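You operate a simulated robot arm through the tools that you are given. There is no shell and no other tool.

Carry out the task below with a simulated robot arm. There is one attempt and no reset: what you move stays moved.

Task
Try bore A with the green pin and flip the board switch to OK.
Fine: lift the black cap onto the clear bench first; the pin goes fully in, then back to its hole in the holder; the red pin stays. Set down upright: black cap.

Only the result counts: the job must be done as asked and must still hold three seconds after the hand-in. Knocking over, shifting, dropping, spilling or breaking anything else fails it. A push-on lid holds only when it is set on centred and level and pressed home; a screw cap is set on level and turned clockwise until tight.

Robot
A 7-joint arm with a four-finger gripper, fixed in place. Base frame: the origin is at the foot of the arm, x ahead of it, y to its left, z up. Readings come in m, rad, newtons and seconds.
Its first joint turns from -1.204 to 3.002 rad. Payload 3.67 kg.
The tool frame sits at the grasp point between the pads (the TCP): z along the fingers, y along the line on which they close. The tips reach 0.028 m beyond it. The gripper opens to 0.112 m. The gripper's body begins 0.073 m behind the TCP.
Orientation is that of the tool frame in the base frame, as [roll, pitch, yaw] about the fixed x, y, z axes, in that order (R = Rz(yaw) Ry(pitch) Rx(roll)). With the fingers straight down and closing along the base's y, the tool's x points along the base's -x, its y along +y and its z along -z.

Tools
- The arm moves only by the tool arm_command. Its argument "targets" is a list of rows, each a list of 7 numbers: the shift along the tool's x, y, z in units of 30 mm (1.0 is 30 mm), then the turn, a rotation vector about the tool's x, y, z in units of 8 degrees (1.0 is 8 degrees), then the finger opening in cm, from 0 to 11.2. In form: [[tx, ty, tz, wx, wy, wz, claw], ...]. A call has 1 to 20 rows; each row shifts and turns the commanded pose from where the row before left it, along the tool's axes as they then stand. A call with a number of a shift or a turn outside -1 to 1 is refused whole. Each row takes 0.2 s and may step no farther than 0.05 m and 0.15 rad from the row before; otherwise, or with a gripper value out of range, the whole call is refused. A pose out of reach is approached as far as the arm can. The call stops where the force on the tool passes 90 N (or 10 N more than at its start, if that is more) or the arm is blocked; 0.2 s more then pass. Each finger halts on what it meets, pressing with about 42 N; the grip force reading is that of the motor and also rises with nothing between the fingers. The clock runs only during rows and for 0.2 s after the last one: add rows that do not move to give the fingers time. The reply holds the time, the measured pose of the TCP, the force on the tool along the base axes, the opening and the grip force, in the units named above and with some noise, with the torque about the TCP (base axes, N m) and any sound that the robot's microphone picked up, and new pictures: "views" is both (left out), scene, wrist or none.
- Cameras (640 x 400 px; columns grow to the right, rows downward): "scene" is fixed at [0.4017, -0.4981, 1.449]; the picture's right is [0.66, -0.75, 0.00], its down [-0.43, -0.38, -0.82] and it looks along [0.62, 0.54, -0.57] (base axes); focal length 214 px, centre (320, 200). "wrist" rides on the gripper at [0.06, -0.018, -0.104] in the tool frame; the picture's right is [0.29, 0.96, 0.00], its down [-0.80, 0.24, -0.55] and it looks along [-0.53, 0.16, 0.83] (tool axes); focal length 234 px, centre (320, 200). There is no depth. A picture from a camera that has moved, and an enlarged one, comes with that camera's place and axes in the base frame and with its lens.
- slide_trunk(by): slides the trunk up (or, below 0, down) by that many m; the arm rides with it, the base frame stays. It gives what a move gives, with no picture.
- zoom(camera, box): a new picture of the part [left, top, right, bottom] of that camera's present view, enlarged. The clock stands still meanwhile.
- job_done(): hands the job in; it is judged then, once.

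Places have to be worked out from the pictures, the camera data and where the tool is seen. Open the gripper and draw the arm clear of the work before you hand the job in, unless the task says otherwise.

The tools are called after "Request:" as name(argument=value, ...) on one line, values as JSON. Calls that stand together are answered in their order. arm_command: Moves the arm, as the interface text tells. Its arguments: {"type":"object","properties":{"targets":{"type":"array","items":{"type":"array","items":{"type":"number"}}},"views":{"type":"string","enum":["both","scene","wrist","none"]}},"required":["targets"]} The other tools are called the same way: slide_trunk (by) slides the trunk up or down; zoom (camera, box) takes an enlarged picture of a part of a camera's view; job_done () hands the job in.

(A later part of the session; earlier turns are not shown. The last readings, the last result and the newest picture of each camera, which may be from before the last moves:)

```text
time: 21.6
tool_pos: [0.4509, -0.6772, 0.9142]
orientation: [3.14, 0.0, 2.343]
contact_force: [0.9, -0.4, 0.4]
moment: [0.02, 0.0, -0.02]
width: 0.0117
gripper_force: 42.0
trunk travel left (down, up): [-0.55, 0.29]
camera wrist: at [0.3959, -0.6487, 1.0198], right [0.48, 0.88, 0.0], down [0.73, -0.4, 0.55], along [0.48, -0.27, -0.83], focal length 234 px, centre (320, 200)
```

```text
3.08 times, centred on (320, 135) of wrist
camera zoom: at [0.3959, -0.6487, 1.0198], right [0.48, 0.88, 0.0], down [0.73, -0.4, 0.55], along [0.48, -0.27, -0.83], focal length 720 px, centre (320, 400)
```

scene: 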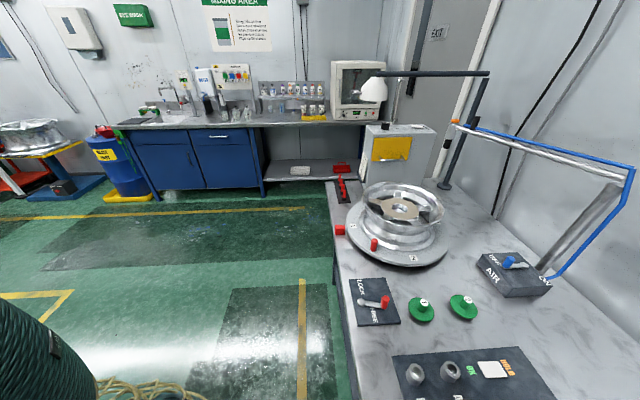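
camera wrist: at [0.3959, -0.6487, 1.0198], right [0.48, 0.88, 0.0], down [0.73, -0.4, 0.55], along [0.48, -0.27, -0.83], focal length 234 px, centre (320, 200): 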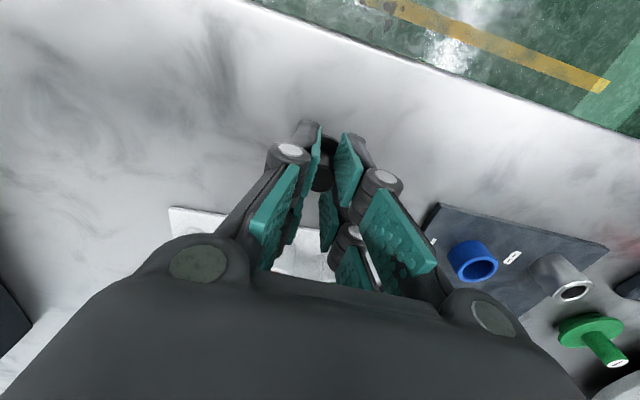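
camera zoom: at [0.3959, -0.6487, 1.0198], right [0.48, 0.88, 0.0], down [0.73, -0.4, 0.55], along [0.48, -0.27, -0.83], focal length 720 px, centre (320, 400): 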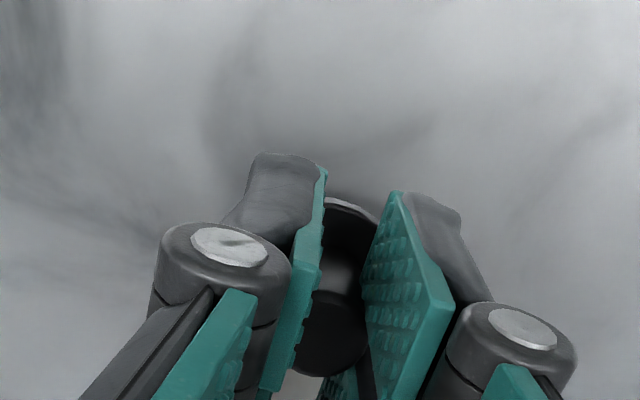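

The shadow under the cap is tightening but there is still no force; continuing in 1.5 mm steps.

Request:
arm_command(targets=[[0, 0, 0.05, 0, 0, 0, 0.8], [0, 0, 0.05, 0, 0, 0, 0.8], [0, 0, 0.05, 0, 0, 0, 0.8], [0, 0, 0, 0, 0, 0, 0.8]], views="none")

```text
time: 22.6
tool_pos: [0.4508, -0.6783, 0.9106]
orientation: [-3.141, 0.0, 2.343]
contact_force: [0.2, -0.7, -0.1]
moment: [0.05, 0.02, 0.01]
width: 0.0118
gripper_force: 41.0
trunk travel left (down, up): [-0.55, 0.29]
```

No contact at z 0.9106; three more small steps.

Request:
arm_command(targets=[[0, 0, 0.05, 0, 0, 0, 0.8], [0, 0, 0.05, 0, 0, 0, 0.8], [0, 0, 0.05, 0, 0, 0, 0.8], [0, 0, 0, 0, 0, 0, 0.8]], views="none")

```text
time: 23.6
tool_pos: [0.4509, -0.6787, 0.9055]
orientation: [3.14, 0.0, 2.345]
contact_force: [0.5, 0.2, 0.1]
moment: [0.0, 0.0, -0.03]
width: 0.0116
gripper_force: 42.4
trunk travel left (down, up): [-0.55, 0.29]
```

Request:
arm_command(targets=[[0, 0, 0.05, 0, 0, 0, 0.8], [0, 0, 0.05, 0, 0, 0, 0.8], [0, 0, 0, 0, 0, 0, 0.8]], views="wrist")

Request:
zoom(camera="wrist", box=[240, 70, 400, 200])

```text
time: 24.4
tool_pos: [0.4514, -0.6787, 0.9055]
orientation: [-3.14, 0.002, 2.343]
contact_force: [3.9, -5.6, 21.3]
moment: [-0.25, -0.13, 0.01]
width: 0.0117
gripper_force: 42.1
trunk travel left (down, up): [-0.55, 0.29]
camera wrist: at [0.3957, -0.6481, 1.0094], right [0.48, 0.88, 0.0], down [0.73, -0.4, 0.56], along [0.49, -0.27, -0.83], focal length 234 px, centre (320, 200)
```

wrist: 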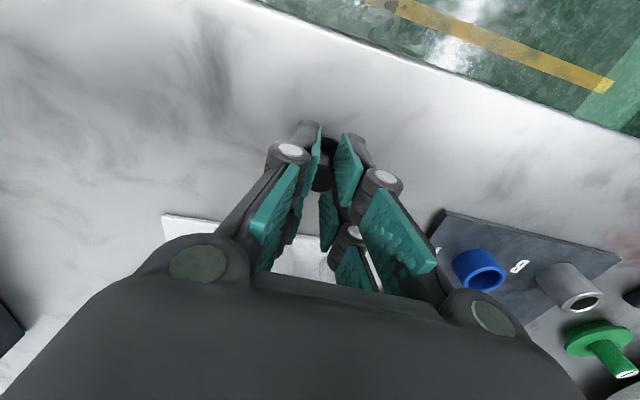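

```text
3.08 times, centred on (320, 135) of wrist
camera zoom: at [0.3957, -0.6481, 1.0094], right [0.48, 0.88, 0.0], down [0.73, -0.4, 0.56], along [0.49, -0.27, -0.83], focal length 720 px, centre (320, 400)
```

zoom: 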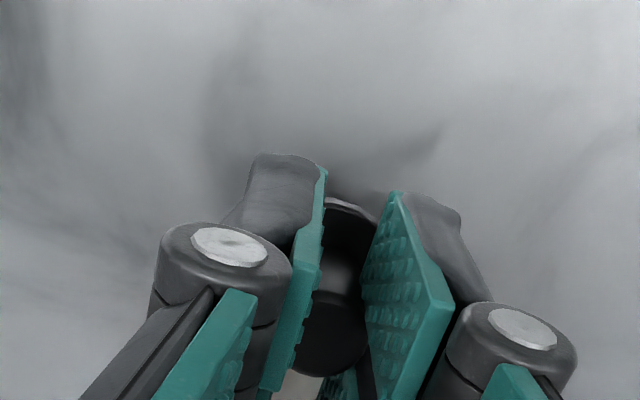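

Contact: 21 N upward at z 0.9055, so the cap is on the bench. I ease the command up slightly to relieve the pressure before opening.

Request:
arm_command(targets=[[0, 0, -0.05, 0, 0, 0, 0.8], [0, 0, 0, 0, 0, 0, 0.8]], views="none")

```text
time: 25.0
tool_pos: [0.4511, -0.6783, 0.905]
orientation: [-3.142, 0.001, 2.343]
contact_force: [3.0, -5.2, 15.3]
moment: [-0.25, -0.16, 0.0]
width: 0.0116
gripper_force: 41.9
trunk travel left (down, up): [-0.55, 0.29]
```

Still 15 N; I ease up a little more.

Request:
arm_command(targets=[[0, 0, -0.05, 0, 0, 0, 0.8], [0, 0, 0, 0, 0, 0, 0.8]], views="none")

```text
time: 25.6
tool_pos: [0.4502, -0.6773, 0.9051]
orientation: [3.141, -0.002, 2.344]
contact_force: [0.2, 1.4, 1.4]
moment: [0.07, -0.03, 0.02]
width: 0.0116
gripper_force: 41.8
trunk travel left (down, up): [-0.55, 0.29]
```

The force is now about 1 N, so the cap rests on the bench. I open the fingers gently.

Request:
arm_command(targets=[[0, 0, 0, 0, 0, 0, 1.6], [0, 0, 0, 0, 0, 0, 2.6], [0, 0, 0, 0, 0, 0, 4], [0, 0, 0, 0, 0, 0, 5], [0, 0, 0, 0, 0, 0, 5]], views="wrist")

Request:
zoom(camera="wrist", box=[240, 70, 400, 200])

```text
time: 26.8
tool_pos: [0.4522, -0.6774, 0.9064]
orientation: [-3.141, 0.002, 2.342]
contact_force: [0.3, 0.6, 0.2]
moment: [0.02, -0.01, 0.0]
width: 0.0501
gripper_force: 0.1
trunk travel left (down, up): [-0.55, 0.29]
camera wrist: at [0.3957, -0.6481, 1.0105], right [0.48, 0.88, 0.0], down [0.73, -0.4, 0.55], along [0.48, -0.27, -0.83], focal length 234 px, centre (320, 200)
```

wrist: 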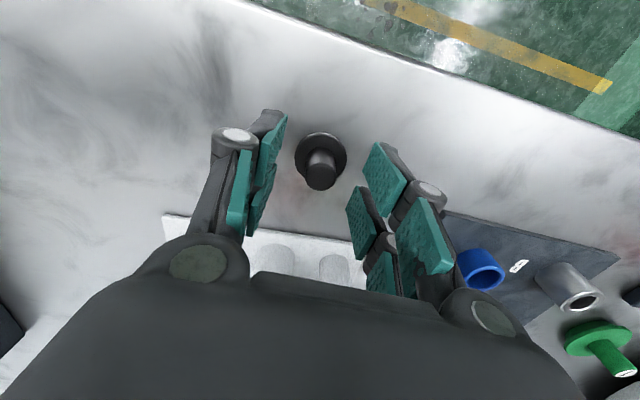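

```text
3.08 times, centred on (320, 135) of wrist
camera zoom: at [0.3957, -0.6481, 1.0105], right [0.48, 0.88, 0.0], down [0.73, -0.4, 0.55], along [0.48, -0.27, -0.83], focal length 720 px, centre (320, 400)
```

zoom: 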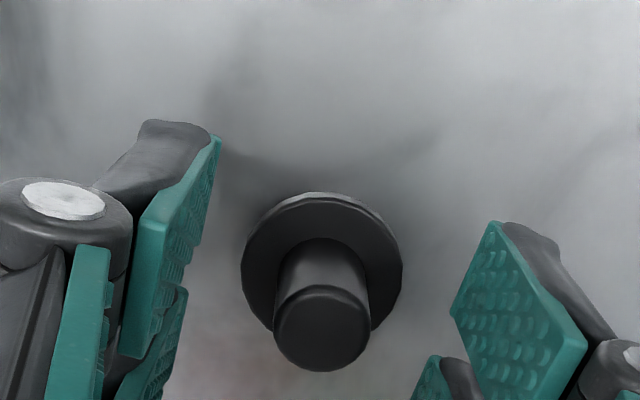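

The cap stands upright on the bench. I rise straight up, then move toward the holder for a look at the green pin.

Request:
arm_command(targets=[[0, 0, -0.5, 0, 0, 0, 5], [0, 0, -0.9, 0, 0, 0, 5], [0, 0, -0.9, 0, 0, 0, 5], [0, 0, -0.9, 0, 0, 0, 5], [0, 0, -0.9, 0, 0, 0, 5], [-0.8, 0.4, 0, 0, 0, 0, 5], [-0.8, 0.4, 0, 0, 0, 0, 5], [-0.4, 0.4, 0, 0, 0, 0, 5], [0, 0, 0, 0, 0, 0, 5]], views="both")

Request:
zoom(camera="wrist", box=[220, 70, 420, 220])

```text
time: 28.8
tool_pos: [0.5187, -0.695, 1.0306]
orientation: [3.141, -0.001, 2.343]
contact_force: [0.2, 0.9, 0.5]
moment: [0.0, 0.0, -0.04]
width: 0.0498
gripper_force: 0.1
trunk travel left (down, up): [-0.55, 0.29]
camera wrist: at [0.4631, -0.6663, 1.134], right [0.48, 0.88, 0.0], down [0.73, -0.4, 0.55], along [0.49, -0.27, -0.83], focal length 234 px, centre (320, 200)
```

scene: 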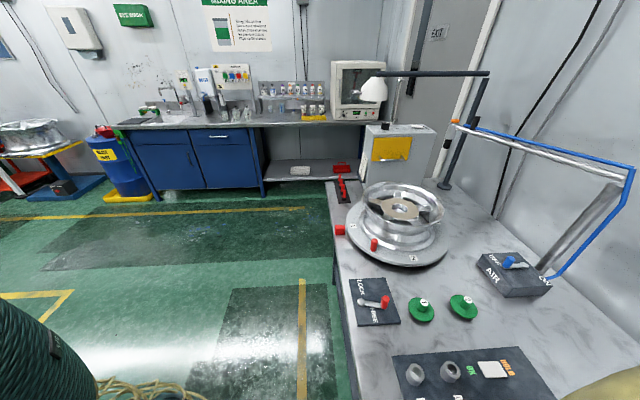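
wrist: 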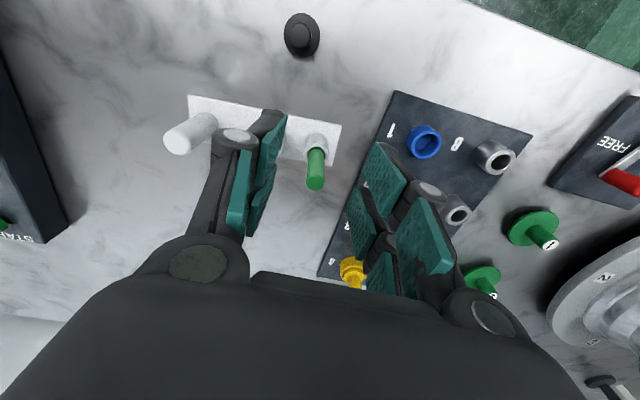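

```text
2.67 times, centred on (320, 145) of wrist
camera zoom: at [0.4631, -0.6663, 1.134], right [0.48, 0.88, 0.0], down [0.73, -0.4, 0.55], along [0.49, -0.27, -0.83], focal length 624 px, centre (320, 347)
```

zoom: 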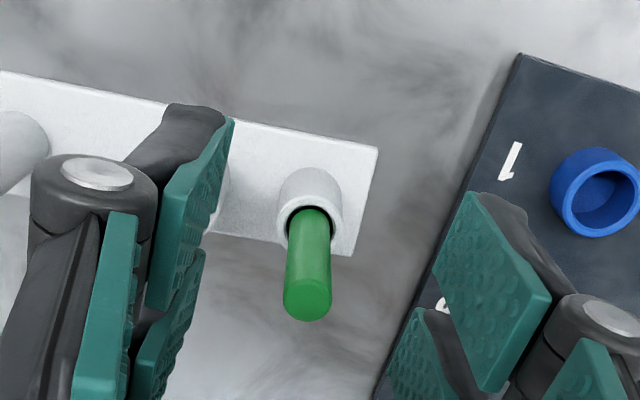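

Triangulating, the green pin's top is at about p=(0.549, -0.715), z 0.964, with the tube rim near z 0.896. I shift above it and check the alignment.

Request:
arm_command(targets=[[-0.55, 0.09, 0, 0, 0, 0, 5], [-0.55, 0.09, 0, 0, 0, 0, 5], [0, 0, 0.2, 0, 0, 0, 5], [0, 0, 0, 0, 0, 0, 5]], views="wrist")

Request:
zoom(camera="wrist", box=[240, 80, 400, 220])

```text
time: 29.8
tool_pos: [0.5475, -0.7151, 1.0229]
orientation: [3.142, 0.0, 2.345]
contact_force: [1.1, -0.3, 0.2]
moment: [0.01, -0.03, 0.03]
width: 0.05
gripper_force: 0.0
trunk travel left (down, up): [-0.55, 0.29]
camera wrist: at [0.4908, -0.6857, 1.1273], right [0.48, 0.88, 0.0], down [0.73, -0.4, 0.55], along [0.48, -0.27, -0.83], focal length 234 px, centre (320, 200)
```

wrist: 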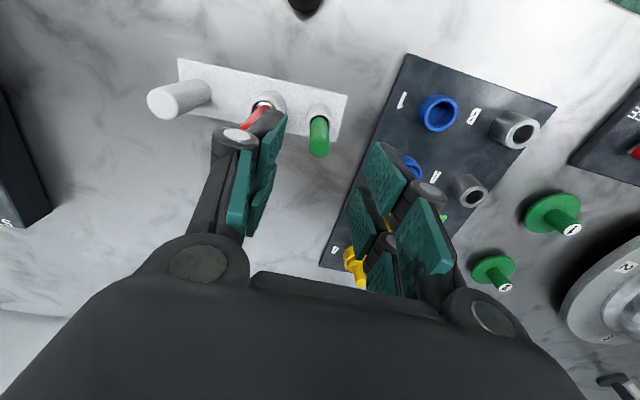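

```text
2.86 times, centred on (320, 150) of wrist
camera zoom: at [0.4908, -0.6857, 1.1273], right [0.48, 0.88, 0.0], down [0.73, -0.4, 0.55], along [0.48, -0.27, -0.83], focal length 669 px, centre (320, 343)
```

zoom: 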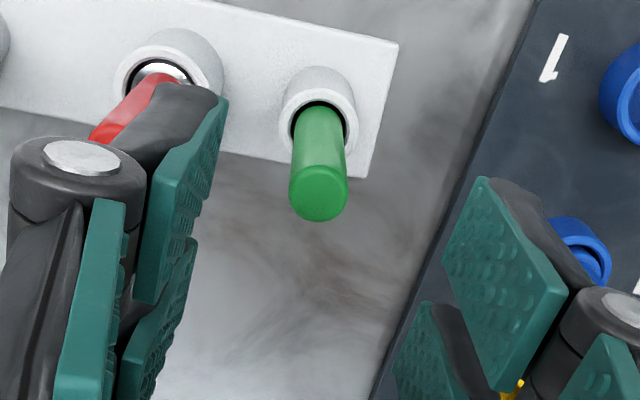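

The green pin top is on the tool axis (z about 0.965). I narrow the opening to 3.6 cm to keep clear of the red pin and descend part way.

Request:
arm_command(targets=[[0, 0, 0, 0, 0, 0, 3.6], [0, 0, 0.5, 0, 0, 0, 3.6], [0, 0, 0.5, 0, 0, 0, 3.6], [0, 0, 0, 0, 0, 0, 3.6]], views="wrist")

Request:
zoom(camera="wrist", box=[240, 80, 400, 220])

```text
time: 30.8
tool_pos: [0.5458, -0.7139, 0.9922]
orientation: [3.141, 0.0, 2.344]
contact_force: [-0.6, 0.2, -0.2]
moment: [-0.01, -0.02, 0.01]
width: 0.036
gripper_force: 0.1
trunk travel left (down, up): [-0.55, 0.29]
camera wrist: at [0.4908, -0.6853, 1.0973], right [0.48, 0.88, 0.0], down [0.73, -0.4, 0.55], along [0.48, -0.27, -0.83], focal length 234 px, centre (320, 200)
```

wrist: 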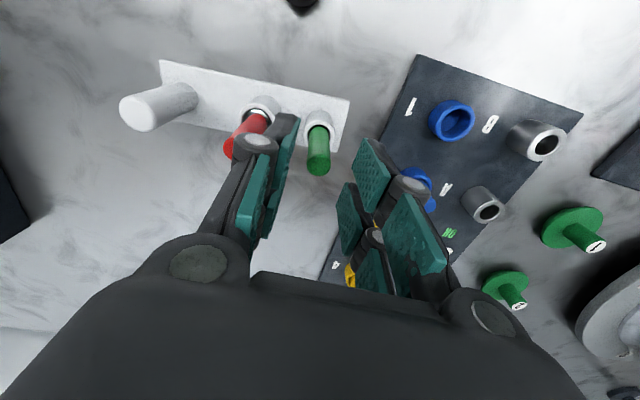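

```text
2.86 times, centred on (320, 150) of wrist
camera zoom: at [0.4908, -0.6853, 1.0973], right [0.48, 0.88, 0.0], down [0.73, -0.4, 0.55], along [0.48, -0.27, -0.83], focal length 669 px, centre (320, 343)
```

zoom: 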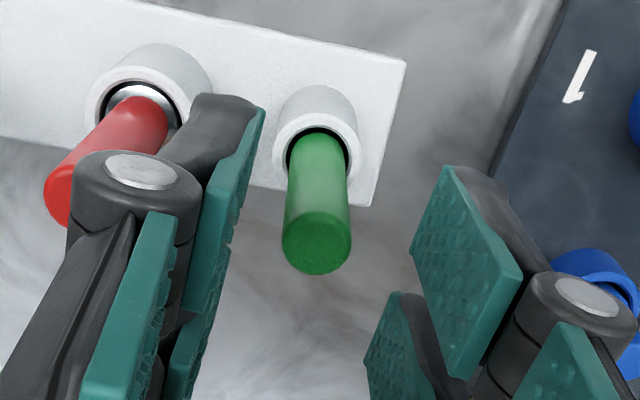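

The red pin is close to where the left knuckle would come down, so I back up slightly and turn the gripper 40° so the fingers close clear of the red pin.

Request:
arm_command(targets=[[0, 0, -0.5, 0, 0, 0, 3.6], [0, 0, 0, 0, 0, 1, 3.6], [0, 0, 0, 0, 0, 1, 3.6], [0, 0, 0, 0, 0, 1, 3.6], [0, 0, 0, 0, 0, 1, 3.6], [0, 0, 0, 0, 0, 1, 3.6], [0, 0, 0, 0, 0, 0, 3.6]], views="wrist")

Request:
zoom(camera="wrist", box=[240, 80, 400, 220])

```text
time: 32.4
tool_pos: [0.5448, -0.7164, 1.0082]
orientation: [3.141, 0.0, 1.643]
contact_force: [-0.1, -0.7, -0.2]
moment: [0.01, 0.01, 0.0]
width: 0.0362
gripper_force: 0.1
trunk travel left (down, up): [-0.55, 0.29]
camera wrist: at [0.5224, -0.6585, 1.1126], right [0.93, 0.36, 0.0], down [0.3, -0.78, 0.55], along [0.2, -0.52, -0.83], focal length 234 px, centre (320, 200)
```

wrist: 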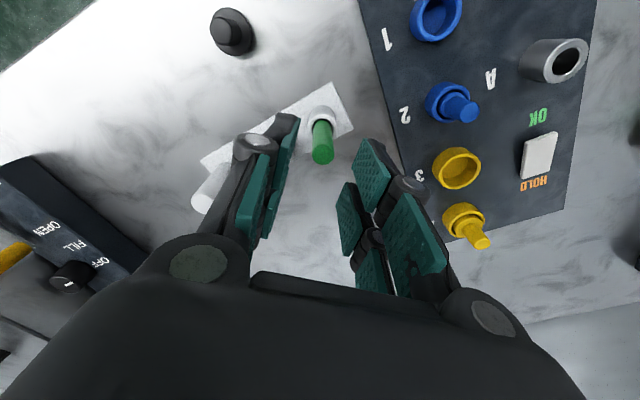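

```text
2.86 times, centred on (320, 150) of wrist
camera zoom: at [0.5224, -0.6585, 1.1126], right [0.93, 0.36, 0.0], down [0.3, -0.78, 0.55], along [0.2, -0.52, -0.83], focal length 669 px, centre (320, 343)
```

zoom: 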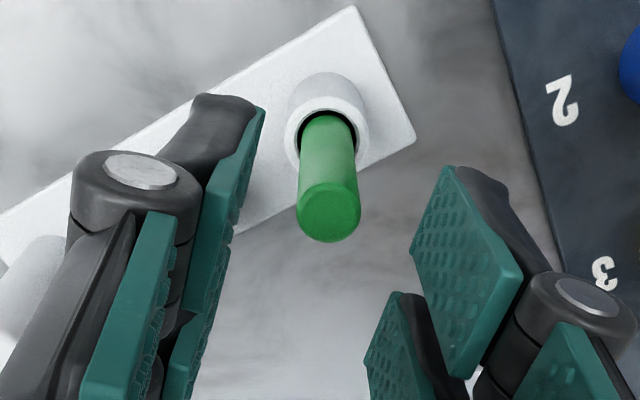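

The pin sits 2 mm off in both tool x and y; I correct and descend so the pads straddle the pin's upper half, then check before closing.

Request:
arm_command(targets=[[0.06, 0.063, 0.3, 0, 0, 0, 3.6], [0, 0, 0.5, 0, 0, 0, 3.6], [0, 0, 0.5, 0, 0, 0, 3.6], [0, 0, 0.4, 0, 0, 0, 3.6], [0, 0, 0, 0, 0, 0, 3.6]], views="wrist")

Request:
zoom(camera="wrist", box=[240, 110, 400, 250])

```text
time: 33.6
tool_pos: [0.5462, -0.7138, 0.9567]
orientation: [3.141, 0.0, 1.647]
contact_force: [0.3, -0.6, -0.6]
moment: [0.0, 0.03, 0.0]
width: 0.0358
gripper_force: 0.1
trunk travel left (down, up): [-0.55, 0.29]
camera wrist: at [0.5235, -0.6562, 1.0617], right [0.93, 0.36, 0.0], down [0.3, -0.78, 0.55], along [0.2, -0.52, -0.83], focal length 234 px, centre (320, 200)
```

wrist: 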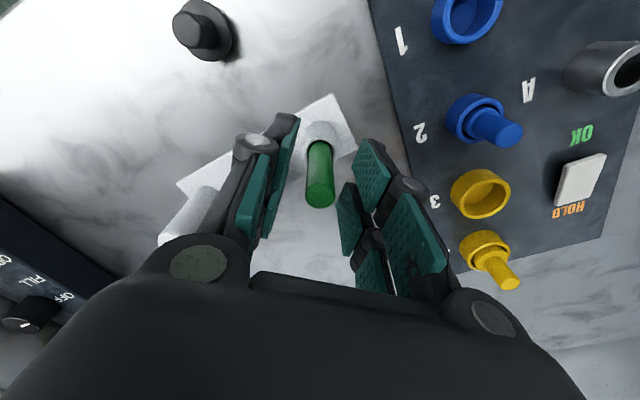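

```text
2.86 times, centred on (320, 180) of wrist
camera zoom: at [0.5235, -0.6562, 1.0617], right [0.93, 0.36, 0.0], down [0.3, -0.78, 0.55], along [0.2, -0.52, -0.83], focal length 669 px, centre (320, 257)
```

zoom: 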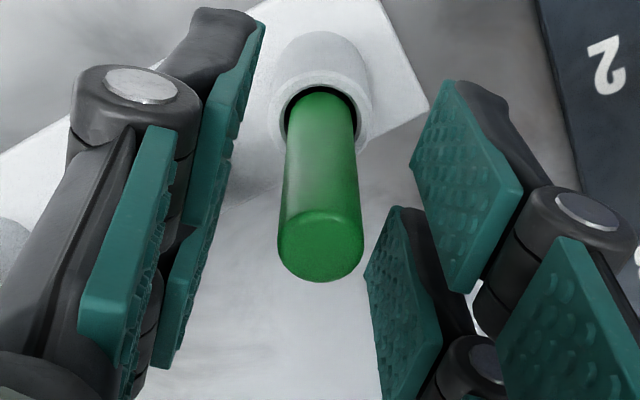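

Pin is centred, its top about 7 mm above the TCP. Closing on it.

Request:
arm_command(targets=[[0, 0, 0, 0, 0, 0, 2.4], [0, 0, 0, 0, 0, 0, 1.2], [0, 0, 0, 0, 0, 0, 0.6], [0, 0, 0, 0, 0, 0, 0.6], [0, 0, 0, 0, 0, 0, 0.6]], views="wrist")

Request:
zoom(camera="wrist", box=[240, 110, 400, 250])

```text
time: 34.8
tool_pos: [0.5469, -0.7137, 0.9565]
orientation: [-3.14, -0.001, 1.644]
contact_force: [0.3, -0.9, -0.5]
moment: [-0.02, 0.01, 0.01]
width: 0.0112
gripper_force: 41.8
trunk travel left (down, up): [-0.55, 0.29]
camera wrist: at [0.5237, -0.6567, 1.0616], right [0.93, 0.36, 0.0], down [0.3, -0.78, 0.55], along [0.2, -0.52, -0.83], focal length 234 px, centre (320, 200)
```

wrist: 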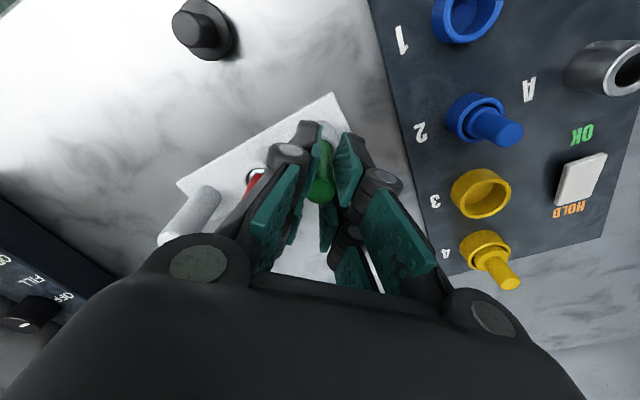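

```text
2.86 times, centred on (320, 180) of wrist
camera zoom: at [0.5237, -0.6567, 1.0616], right [0.93, 0.36, 0.0], down [0.3, -0.78, 0.55], along [0.2, -0.52, -0.83], focal length 669 px, centre (320, 257)
```

zoom: 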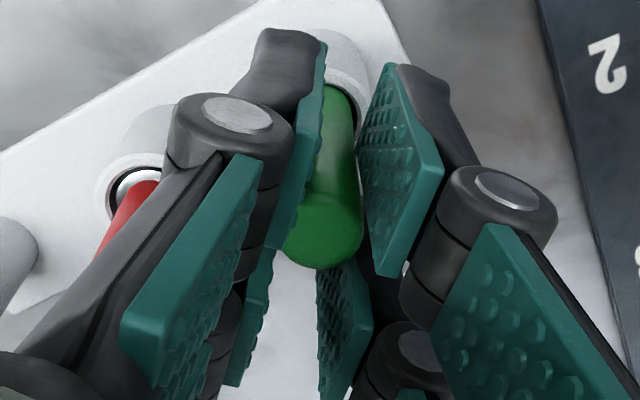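

Gripped at 11 mm with 42 N; the holder pose is TCP (0.5466, -0.7138, 0.9566), yaw 1.645. I lift straight up slowly and check the pin comes out.

Request:
arm_command(targets=[[0, 0, -0.2, 0, 0, 0, 0.6], [0, 0, -0.3, 0, 0, 0, 0.6], [0, 0, -0.4, 0, 0, 0, 0.6], [0, 0, -0.4, 0, 0, 0, 0.6], [0, 0, 0, 0, 0, 0, 0.6]], views="wrist")

Request:
zoom(camera="wrist", box=[240, 80, 400, 220])

```text
time: 36.0
tool_pos: [0.5483, -0.7143, 0.9966]
orientation: [-3.141, -0.003, 1.646]
contact_force: [0.5, 0.5, -1.7]
moment: [0.01, 0.02, -0.02]
width: 0.0116
gripper_force: 41.8
trunk travel left (down, up): [-0.55, 0.29]
camera wrist: at [0.5248, -0.6564, 1.1007], right [0.93, 0.36, 0.0], down [0.3, -0.78, 0.55], along [0.2, -0.52, -0.83], focal length 234 px, centre (320, 200)
```

wrist: 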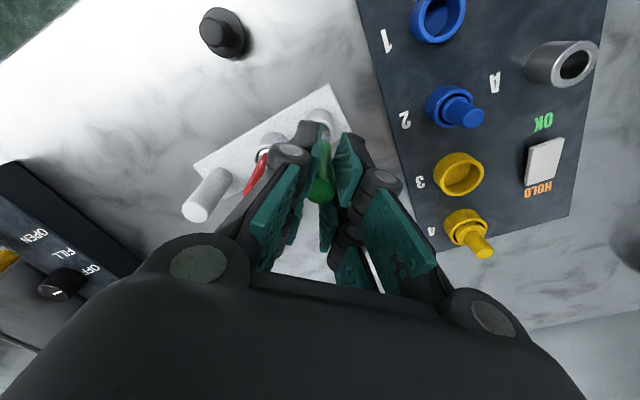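

```text
2.86 times, centred on (320, 150) of wrist
camera zoom: at [0.5248, -0.6564, 1.1007], right [0.93, 0.36, 0.0], down [0.3, -0.78, 0.55], along [0.2, -0.52, -0.83], focal length 669 px, centre (320, 343)
```

zoom: 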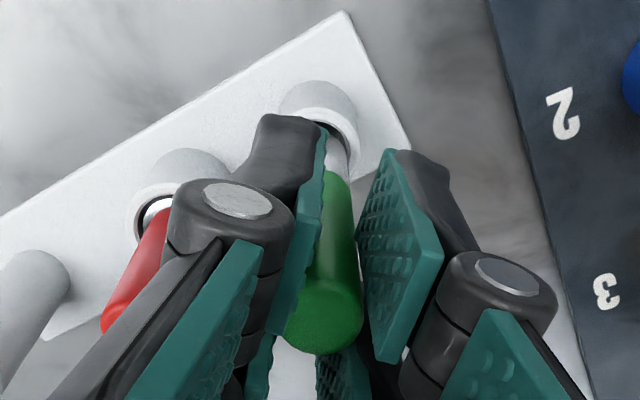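

The pin is coming out: green handle with a silver shaft below it. I raise it another 60 mm to clear the tube fully.

Request:
arm_command(targets=[[0, 0, -0.5, 0, 0, 0, 0.6], [0, 0, -0.5, 0, 0, 0, 0.6], [0, 0, -0.5, 0, 0, 0, 0.6], [0, 0, -0.5, 0, 0, 0, 0.6], [0, 0, 0, 0, 0, 0, 0.6]], views="both")

Request:
zoom(camera="wrist", box=[240, 60, 400, 200])

```text
time: 37.2
tool_pos: [0.5468, -0.7142, 1.0561]
orientation: [-3.141, -0.002, 1.647]
contact_force: [-0.4, -0.2, -1.4]
moment: [0.01, 0.02, -0.02]
width: 0.0115
gripper_force: 42.0
trunk travel left (down, up): [-0.55, 0.29]
camera wrist: at [0.5242, -0.6567, 1.16], right [0.93, 0.36, 0.0], down [0.3, -0.78, 0.55], along [0.2, -0.52, -0.83], focal length 234 px, centre (320, 200)
```

scene: 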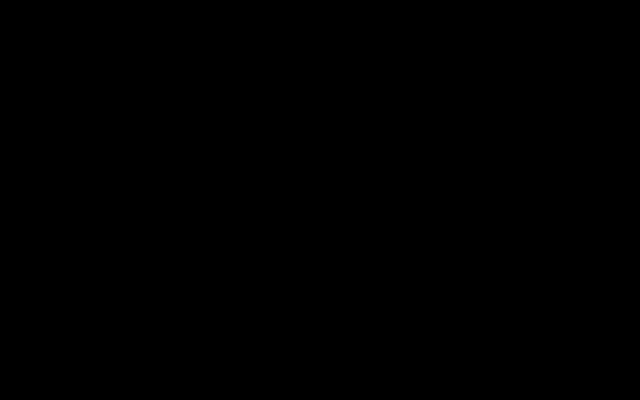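
wrist: 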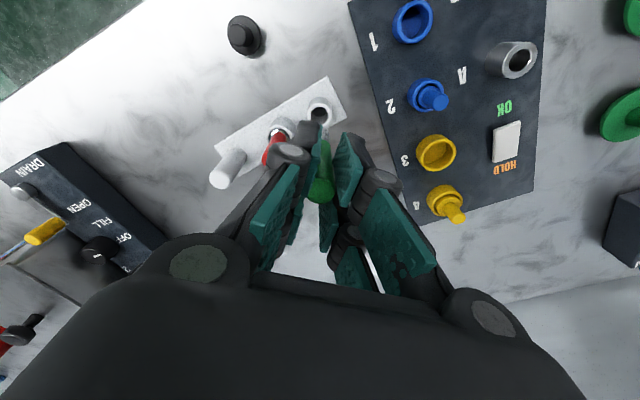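

```text
2.86 times, centred on (320, 130) of wrist
camera zoom: at [0.5242, -0.6567, 1.16], right [0.93, 0.36, 0.0], down [0.3, -0.78, 0.55], along [0.2, -0.52, -0.83], focal length 669 px, centre (320, 400)
```

zoom: 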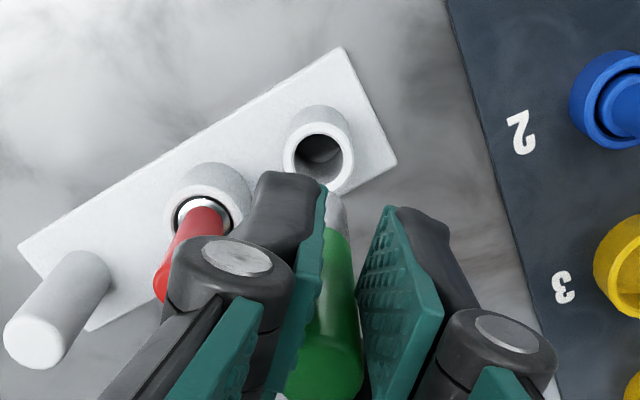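

The pin is out of its tube but seems to lean slightly in the grip. I zoom in more to judge its tilt.

Request:
zoom(camera="wrist", box=[290, 100, 360, 210])

Request:
zoom(camera="wrist", box=[250, 80, 410, 130])

```text
3.64 times, centred on (325, 155) of wrist
camera zoom: at [0.5242, -0.6567, 1.16], right [0.93, 0.36, 0.0], down [0.3, -0.78, 0.55], along [0.2, -0.52, -0.83], focal length 852 px, centre (302, 364)
```

zoom: 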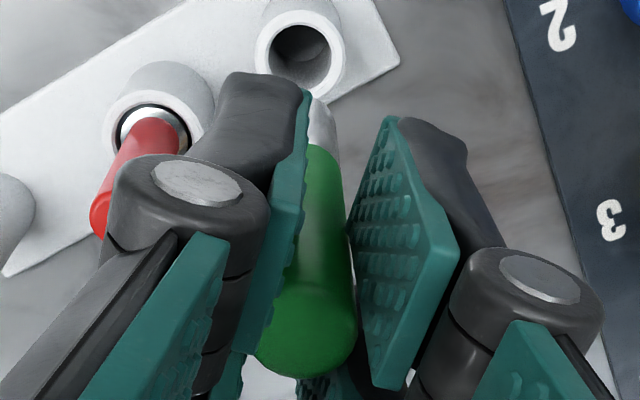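

```text
4.00 times, centred on (330, 105) of wrist
camera zoom: at [0.5242, -0.6567, 1.16], right [0.93, 0.36, 0.0], down [0.3, -0.78, 0.55], along [0.2, -0.52, -0.83], focal length 937 px, centre (280, 580)
```

zoom: 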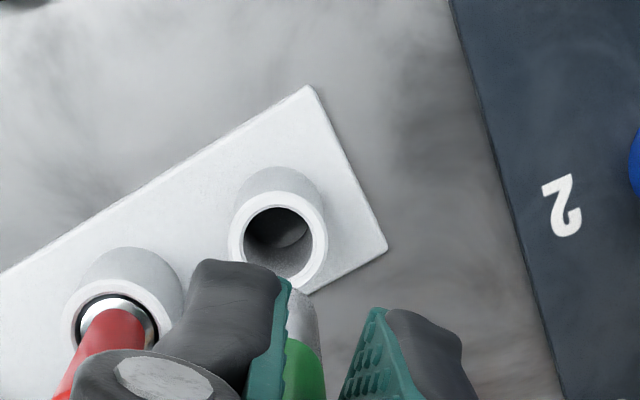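

On closer analysis the pin is held essentially vertical (its left edge is just hidden by the finger); its lower end is roughly 100 mm below the TCP. I raise a bit more and carry it over to bore A.

Request:
arm_command(targets=[[0, 0, -0.7, 0, 0, 0, 0.6], [0.485, 0.807, 0, 0, 0, 0, 0.6], [0.485, 0.807, 0, 0, 0, 0, 0.6], [0.485, 0.807, 0, 0, 0, 0, 0.6], [0.485, 0.807, 0, 0, 0, 0, 0.6], [0.485, 0.807, 0, 0, 0, 0, 0.6], [0.485, 0.807, 0, 0, 0, 0, 0.6], [0.485, 0.807, 0, 0, 0, 0, 0.6], [0, 0, 0, 0, 0, 0, 0.6]], views="both")

Request:
zoom(camera="wrist", box=[240, 60, 400, 200])

Request:
zoom(camera="scene", box=[390, 300, 550, 400])

```text
time: 39.2
tool_pos: [0.7081, -0.6004, 1.077]
orientation: [3.141, -0.002, 1.645]
contact_force: [-0.2, -0.1, -1.0]
moment: [-0.01, 0.0, -0.02]
width: 0.0113
gripper_force: 41.9
trunk travel left (down, up): [-0.55, 0.29]
camera wrist: at [0.686, -0.5434, 1.1814], right [0.93, 0.36, 0.0], down [0.3, -0.78, 0.55], along [0.2, -0.52, -0.83], focal length 234 px, centre (320, 200)
```

scene: 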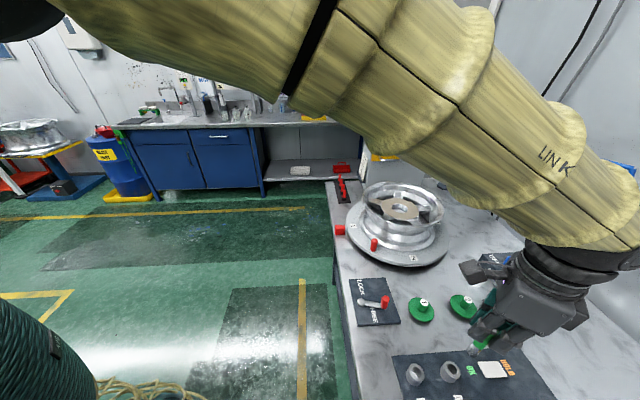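
wrist: 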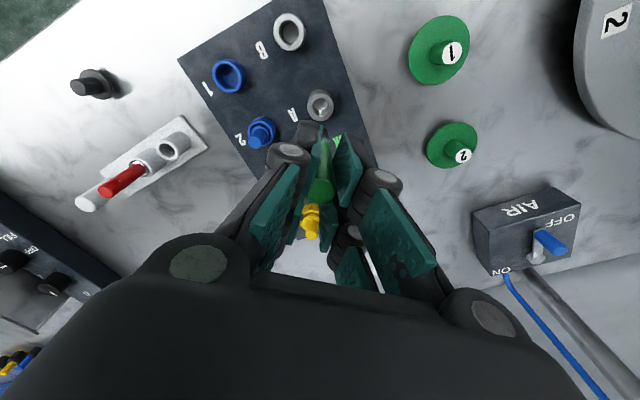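

```text
2.86 times, centred on (320, 130) of wrist
camera zoom: at [0.686, -0.5434, 1.1814], right [0.93, 0.36, 0.0], down [0.3, -0.78, 0.55], along [0.2, -0.52, -0.83], focal length 669 px, centre (320, 400)
```

zoom: 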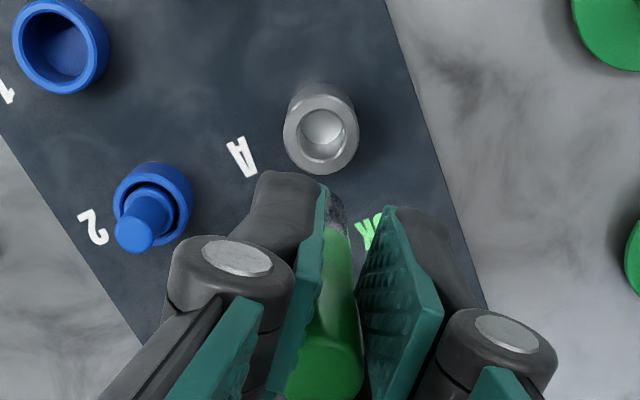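

```text
4.00 times, centred on (470, 350) of scene
camera zoom: at [0.4017, -0.4981, 1.449], right [0.66, -0.75, 0.0], down [-0.43, -0.38, -0.82], along [0.62, 0.54, -0.57], focal length 858 px, centre (-280, -400)
```

zoom: 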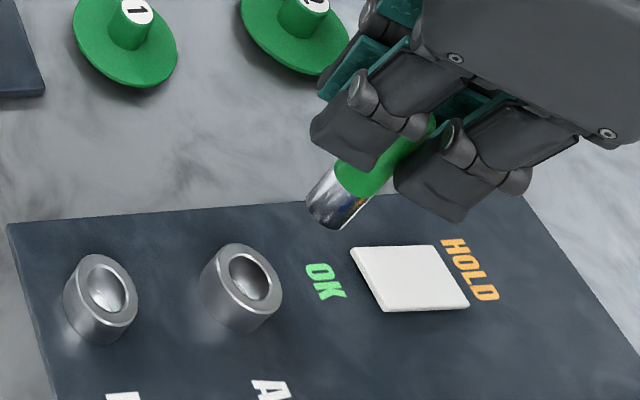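

The scene zoom shows the pin upright with its silver end over the A area; bore A's centre is about 2 mm toward tool +x. I correct and lower until the pin's end is roughly 10 mm above the bore rim.

Request:
arm_command(targets=[[0.065, 0, 0.7, 0, 0, 0, 0.6], [0, 0, 0.7, 0, 0, 0, 0.6], [0, 0, 0.7, 0, 0, 0, 0.6], [0, 0, 0.6, 0, 0, 0, 0.6], [0, 0, 0, 0, 0, 0, 0.6]], views="both")

Request:
zoom(camera="wrist", box=[260, 70, 380, 190])

Request:
zoom(camera="scene", box=[410, 330, 490, 390])

```text
time: 40.4
tool_pos: [0.7096, -0.5983, 0.9966]
orientation: [3.141, -0.003, 1.645]
contact_force: [0.1, 0.1, -1.2]
moment: [-0.03, 0.0, 0.02]
width: 0.0113
gripper_force: 42.2
trunk travel left (down, up): [-0.55, 0.29]
camera wrist: at [0.6854, -0.5407, 1.1012], right [0.93, 0.36, 0.0], down [0.3, -0.78, 0.55], along [0.2, -0.52, -0.83], focal length 234 px, centre (320, 200)
```

scene: 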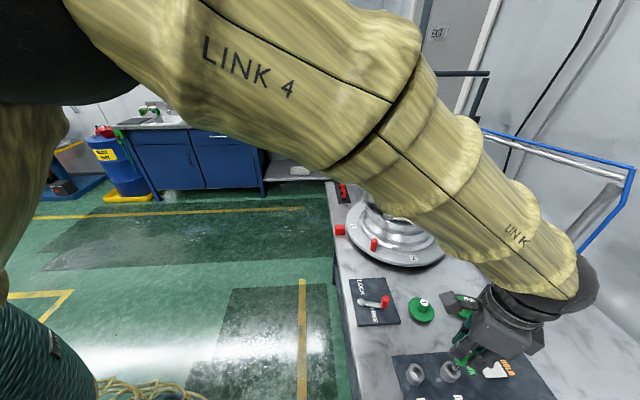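
wrist: 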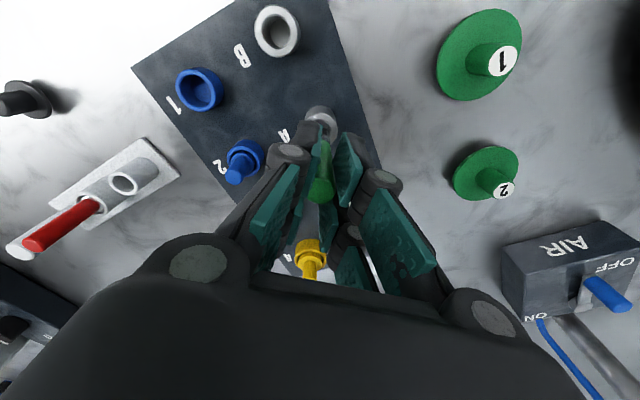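

```text
3.33 times, centred on (320, 130) of wrist
camera zoom: at [0.6854, -0.5407, 1.1012], right [0.93, 0.36, 0.0], down [0.3, -0.78, 0.55], along [0.2, -0.52, -0.83], focal length 781 px, centre (320, 433)
```

zoom: 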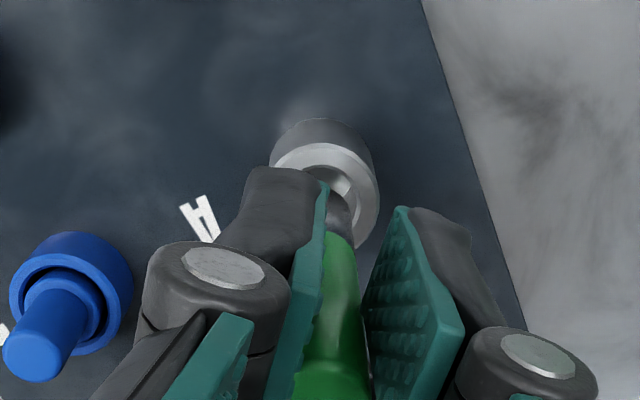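

```text
6.67 times, centred on (450, 360) of scene
camera zoom: at [0.4017, -0.4981, 1.449], right [0.66, -0.75, 0.0], down [-0.43, -0.38, -0.82], along [0.62, 0.54, -0.57], focal length 1430 px, centre (-547, -867)
```

zoom: 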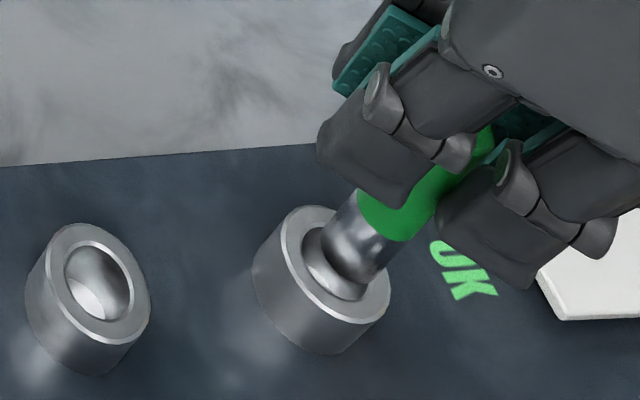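

Pin end is just above bore A. I zoom in further from both cameras to verify alignment before inserting.

Request:
zoom(camera="scene", box=[435, 350, 475, 385])

Request:
zoom(camera="wrist", box=[295, 95, 355, 150])

```text
11.43 times, centred on (455, 368) of scene
camera zoom: at [0.4017, -0.4981, 1.449], right [0.66, -0.75, 0.0], down [-0.43, -0.38, -0.82], along [0.62, 0.54, -0.57], focal length 2451 px, centre (-1223, -1714)
```

zoom: 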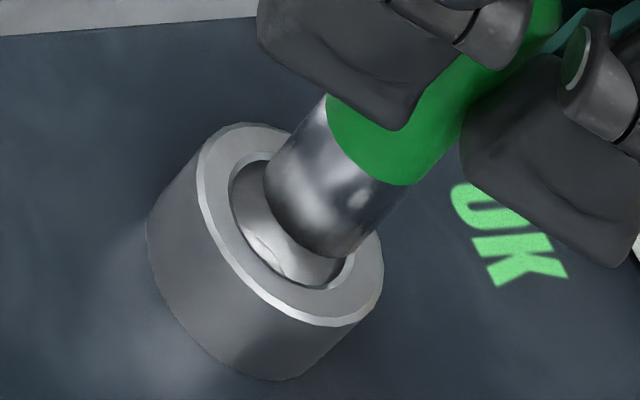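

```text
7.27 times, centred on (325, 122) of wrist
camera zoom: at [0.6854, -0.5407, 1.1012], right [0.93, 0.36, 0.0], down [0.3, -0.78, 0.55], along [0.2, -0.52, -0.83], focal length 1703 px, centre (284, 764)
```

zoom: 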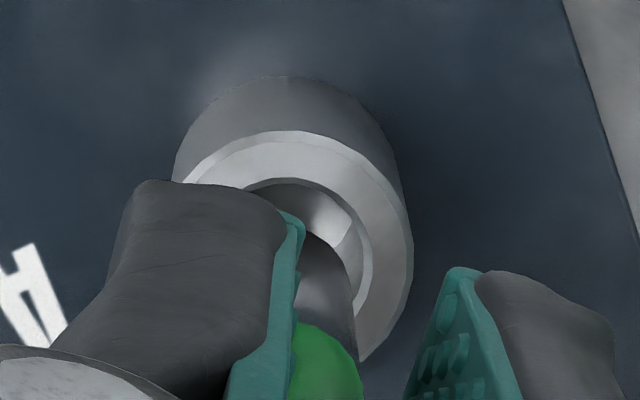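

Both views agree: the pin end is about 8 mm above the rim and centred within about 1 mm. I lower slowly and watch the forces.

Request:
arm_command(targets=[[0, 0, 0.1, 0, 0, 0, 0.6], [0, 0, 0.1, 0, 0, 0, 0.6], [0, 0, 0.1, 0, 0, 0, 0.6], [0, 0, 0.1, 0, 0, 0, 0.6], [0, 0, 0.1, 0, 0, 0, 0.6], [0, 0, 0, 0, 0, 0, 0.6]], views="scene")

Request:
zoom(camera="scene", box=[435, 350, 475, 385])

```text
time: 41.8
tool_pos: [0.7078, -0.5976, 0.9811]
orientation: [3.14, -0.001, 1.646]
contact_force: [-0.5, -0.3, -1.4]
moment: [0.02, 0.01, 0.02]
width: 0.0114
gripper_force: 41.8
trunk travel left (down, up): [-0.55, 0.29]
```

scene: 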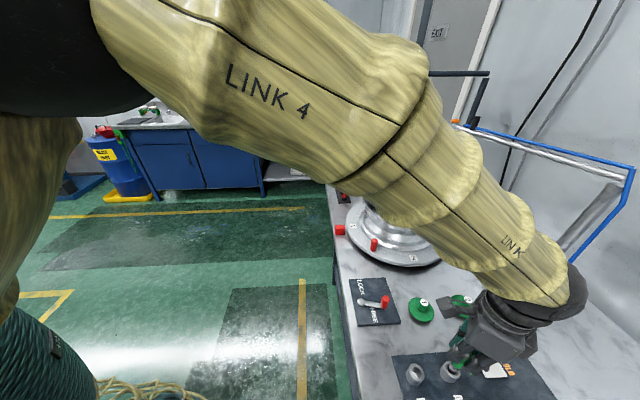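

```text
11.43 times, centred on (455, 368) of scene
camera zoom: at [0.4017, -0.4981, 1.449], right [0.66, -0.75, 0.0], down [-0.43, -0.38, -0.82], along [0.62, 0.54, -0.57], focal length 2451 px, centre (-1223, -1714)
```

zoom: 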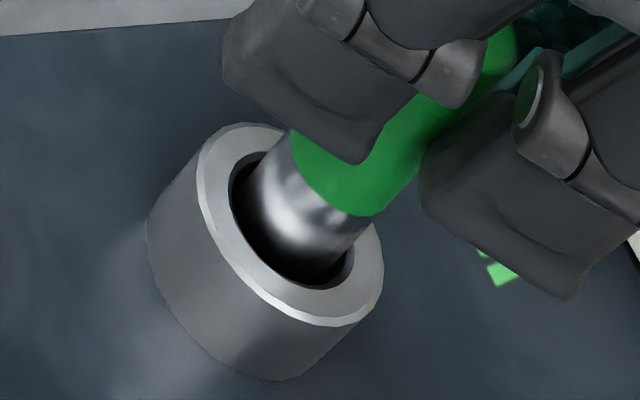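

The silver end is in the bore with no side force. I keep lowering slowly.

Request:
arm_command(targets=[[0, 0, 0.1, 0, 0, 0, 0.6], [0, 0, 0.1, 0, 0, 0, 0.6], [0, 0, 0.1, 0, 0, 0, 0.6], [0, 0, 0, 0, 0, 0, 0.6]], views="none")

Request:
zoom(camera="scene", box=[435, 350, 475, 385])

```text
time: 42.8
tool_pos: [0.7091, -0.5968, 0.9709]
orientation: [-3.141, 0.001, 1.646]
contact_force: [0.1, -0.3, -1.3]
moment: [-0.01, -0.03, -0.03]
width: 0.0112
gripper_force: 41.8
trunk travel left (down, up): [-0.55, 0.29]
```

```text
11.43 times, centred on (455, 368) of scene
camera zoom: at [0.4017, -0.4981, 1.449], right [0.66, -0.75, 0.0], down [-0.43, -0.38, -0.82], along [0.62, 0.54, -0.57], focal length 2451 px, centre (-1223, -1714)
```

zoom: 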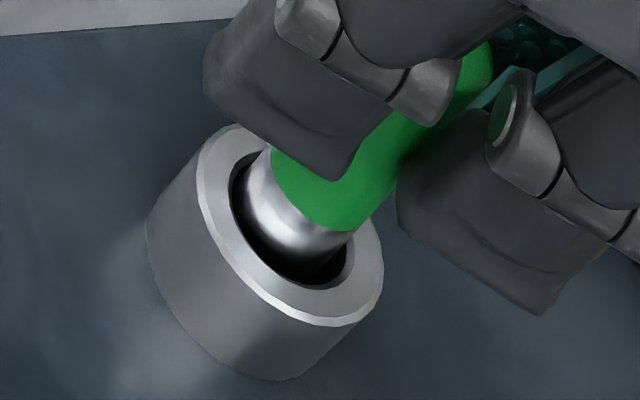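

The pin sits toward the far side of the bore; I nudge it about 1.4 mm back toward centre and continue down.

Request:
arm_command(targets=[[-0.03, -0.035, 0, 0, 0, 0, 0.6], [0, 0, 0.1, 0, 0, 0, 0.6], [0, 0, 0.1, 0, 0, 0, 0.6], [0, 0, 0, 0, 0, 0, 0.6]], views="wrist")

Request:
zoom(camera="scene", box=[435, 350, 475, 385])

Request:
zoom(camera="wrist", box=[290, 100, 360, 160])

```text
time: 43.8
tool_pos: [0.7068, -0.5972, 0.9659]
orientation: [-3.141, 0.0, 1.645]
contact_force: [1.8, 2.7, -1.0]
moment: [0.13, -0.18, -0.02]
width: 0.0113
gripper_force: 42.1
trunk travel left (down, up): [-0.55, 0.29]
camera wrist: at [0.6844, -0.5411, 1.0709], right [0.93, 0.36, 0.0], down [0.3, -0.78, 0.55], along [0.2, -0.52, -0.83], focal length 234 px, centre (320, 200)
```

wrist: 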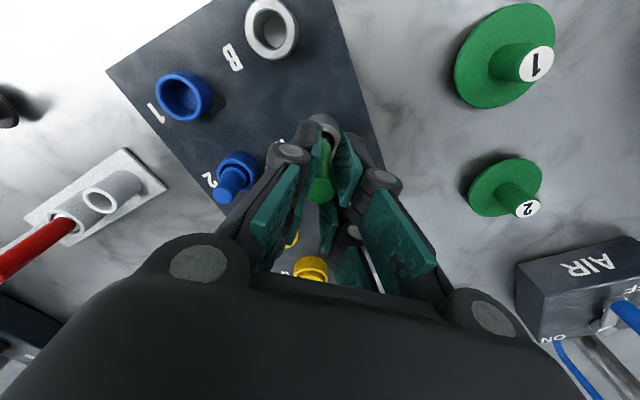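

```text
11.43 times, centred on (455, 368) of scene
camera zoom: at [0.4017, -0.4981, 1.449], right [0.66, -0.75, 0.0], down [-0.43, -0.38, -0.82], along [0.62, 0.54, -0.57], focal length 2451 px, centre (-1223, -1714)
```

zoom: 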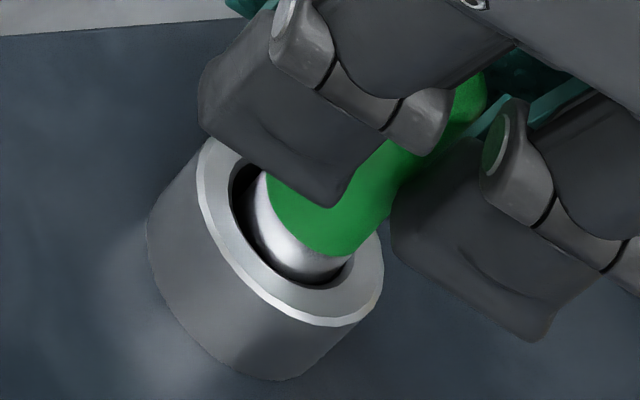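

```text
6.67 times, centred on (325, 130) of wrist
camera zoom: at [0.6844, -0.5411, 1.0709], right [0.93, 0.36, 0.0], down [0.3, -0.78, 0.55], along [0.2, -0.52, -0.83], focal length 1561 px, centre (287, 667)
```

zoom: 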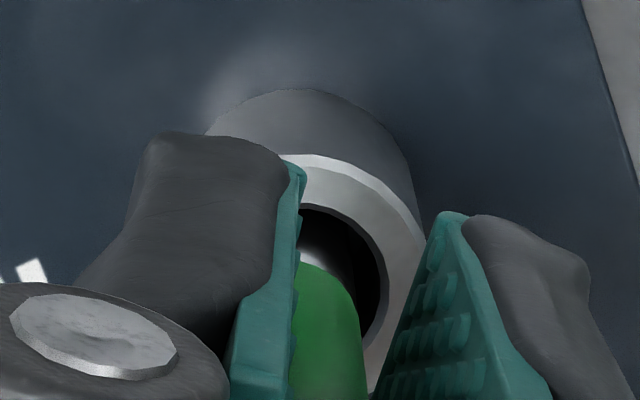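

A side force of about 3 N toward +x,+y appeared, so the nudge went too far; I move back to where it was free.

Request:
arm_command(targets=[[0.025, 0.03, 0, 0, 0, 0, 0.6], [0, 0, 0, 0, 0, 0, 0.6]], views="none")

```text
time: 44.4
tool_pos: [0.7081, -0.5985, 0.9658]
orientation: [3.141, 0.0, 1.645]
contact_force: [0.0, 0.1, -0.9]
moment: [-0.04, 0.02, 0.02]
width: 0.0113
gripper_force: 42.3
trunk travel left (down, up): [-0.55, 0.29]
```

Side forces are back to zero. I continue down in small steps.

Request:
arm_command(targets=[[0, 0, 0.1, 0, 0, 0, 0.6], [0, 0, 0.1, 0, 0, 0, 0.6], [0, 0, 0, 0, 0, 0, 0.6]], views="none")

```text
time: 45.2
tool_pos: [0.7095, -0.5987, 0.96]
orientation: [-3.14, 0.0, 1.645]
contact_force: [-0.4, -0.2, -1.4]
moment: [0.0, -0.02, 0.03]
width: 0.0111
gripper_force: 41.9
trunk travel left (down, up): [-0.55, 0.29]
```

Still free at z 0.960. Two more small steps.

Request:
arm_command(targets=[[0, 0, 0.07, 0, 0, 0, 0.6], [0, 0, 0.07, 0, 0, 0, 0.6], [0, 0, 0, 0, 0, 0, 0.6]], views="none")

Request:
zoom(camera="scene", box=[435, 350, 475, 385])

```text
time: 46.0
tool_pos: [0.7084, -0.5982, 0.9588]
orientation: [3.138, 0.002, 1.645]
contact_force: [2.5, -5.8, 16.8]
moment: [-0.47, -0.16, 0.0]
width: 0.011
gripper_force: 42.3
trunk travel left (down, up): [-0.55, 0.29]
```

```text
11.43 times, centred on (455, 368) of scene
camera zoom: at [0.4017, -0.4981, 1.449], right [0.66, -0.75, 0.0], down [-0.43, -0.38, -0.82], along [0.62, 0.54, -0.57], focal length 2451 px, centre (-1223, -1714)
```

zoom: 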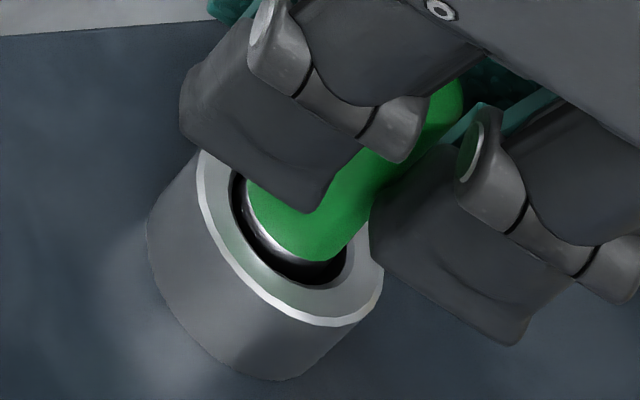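

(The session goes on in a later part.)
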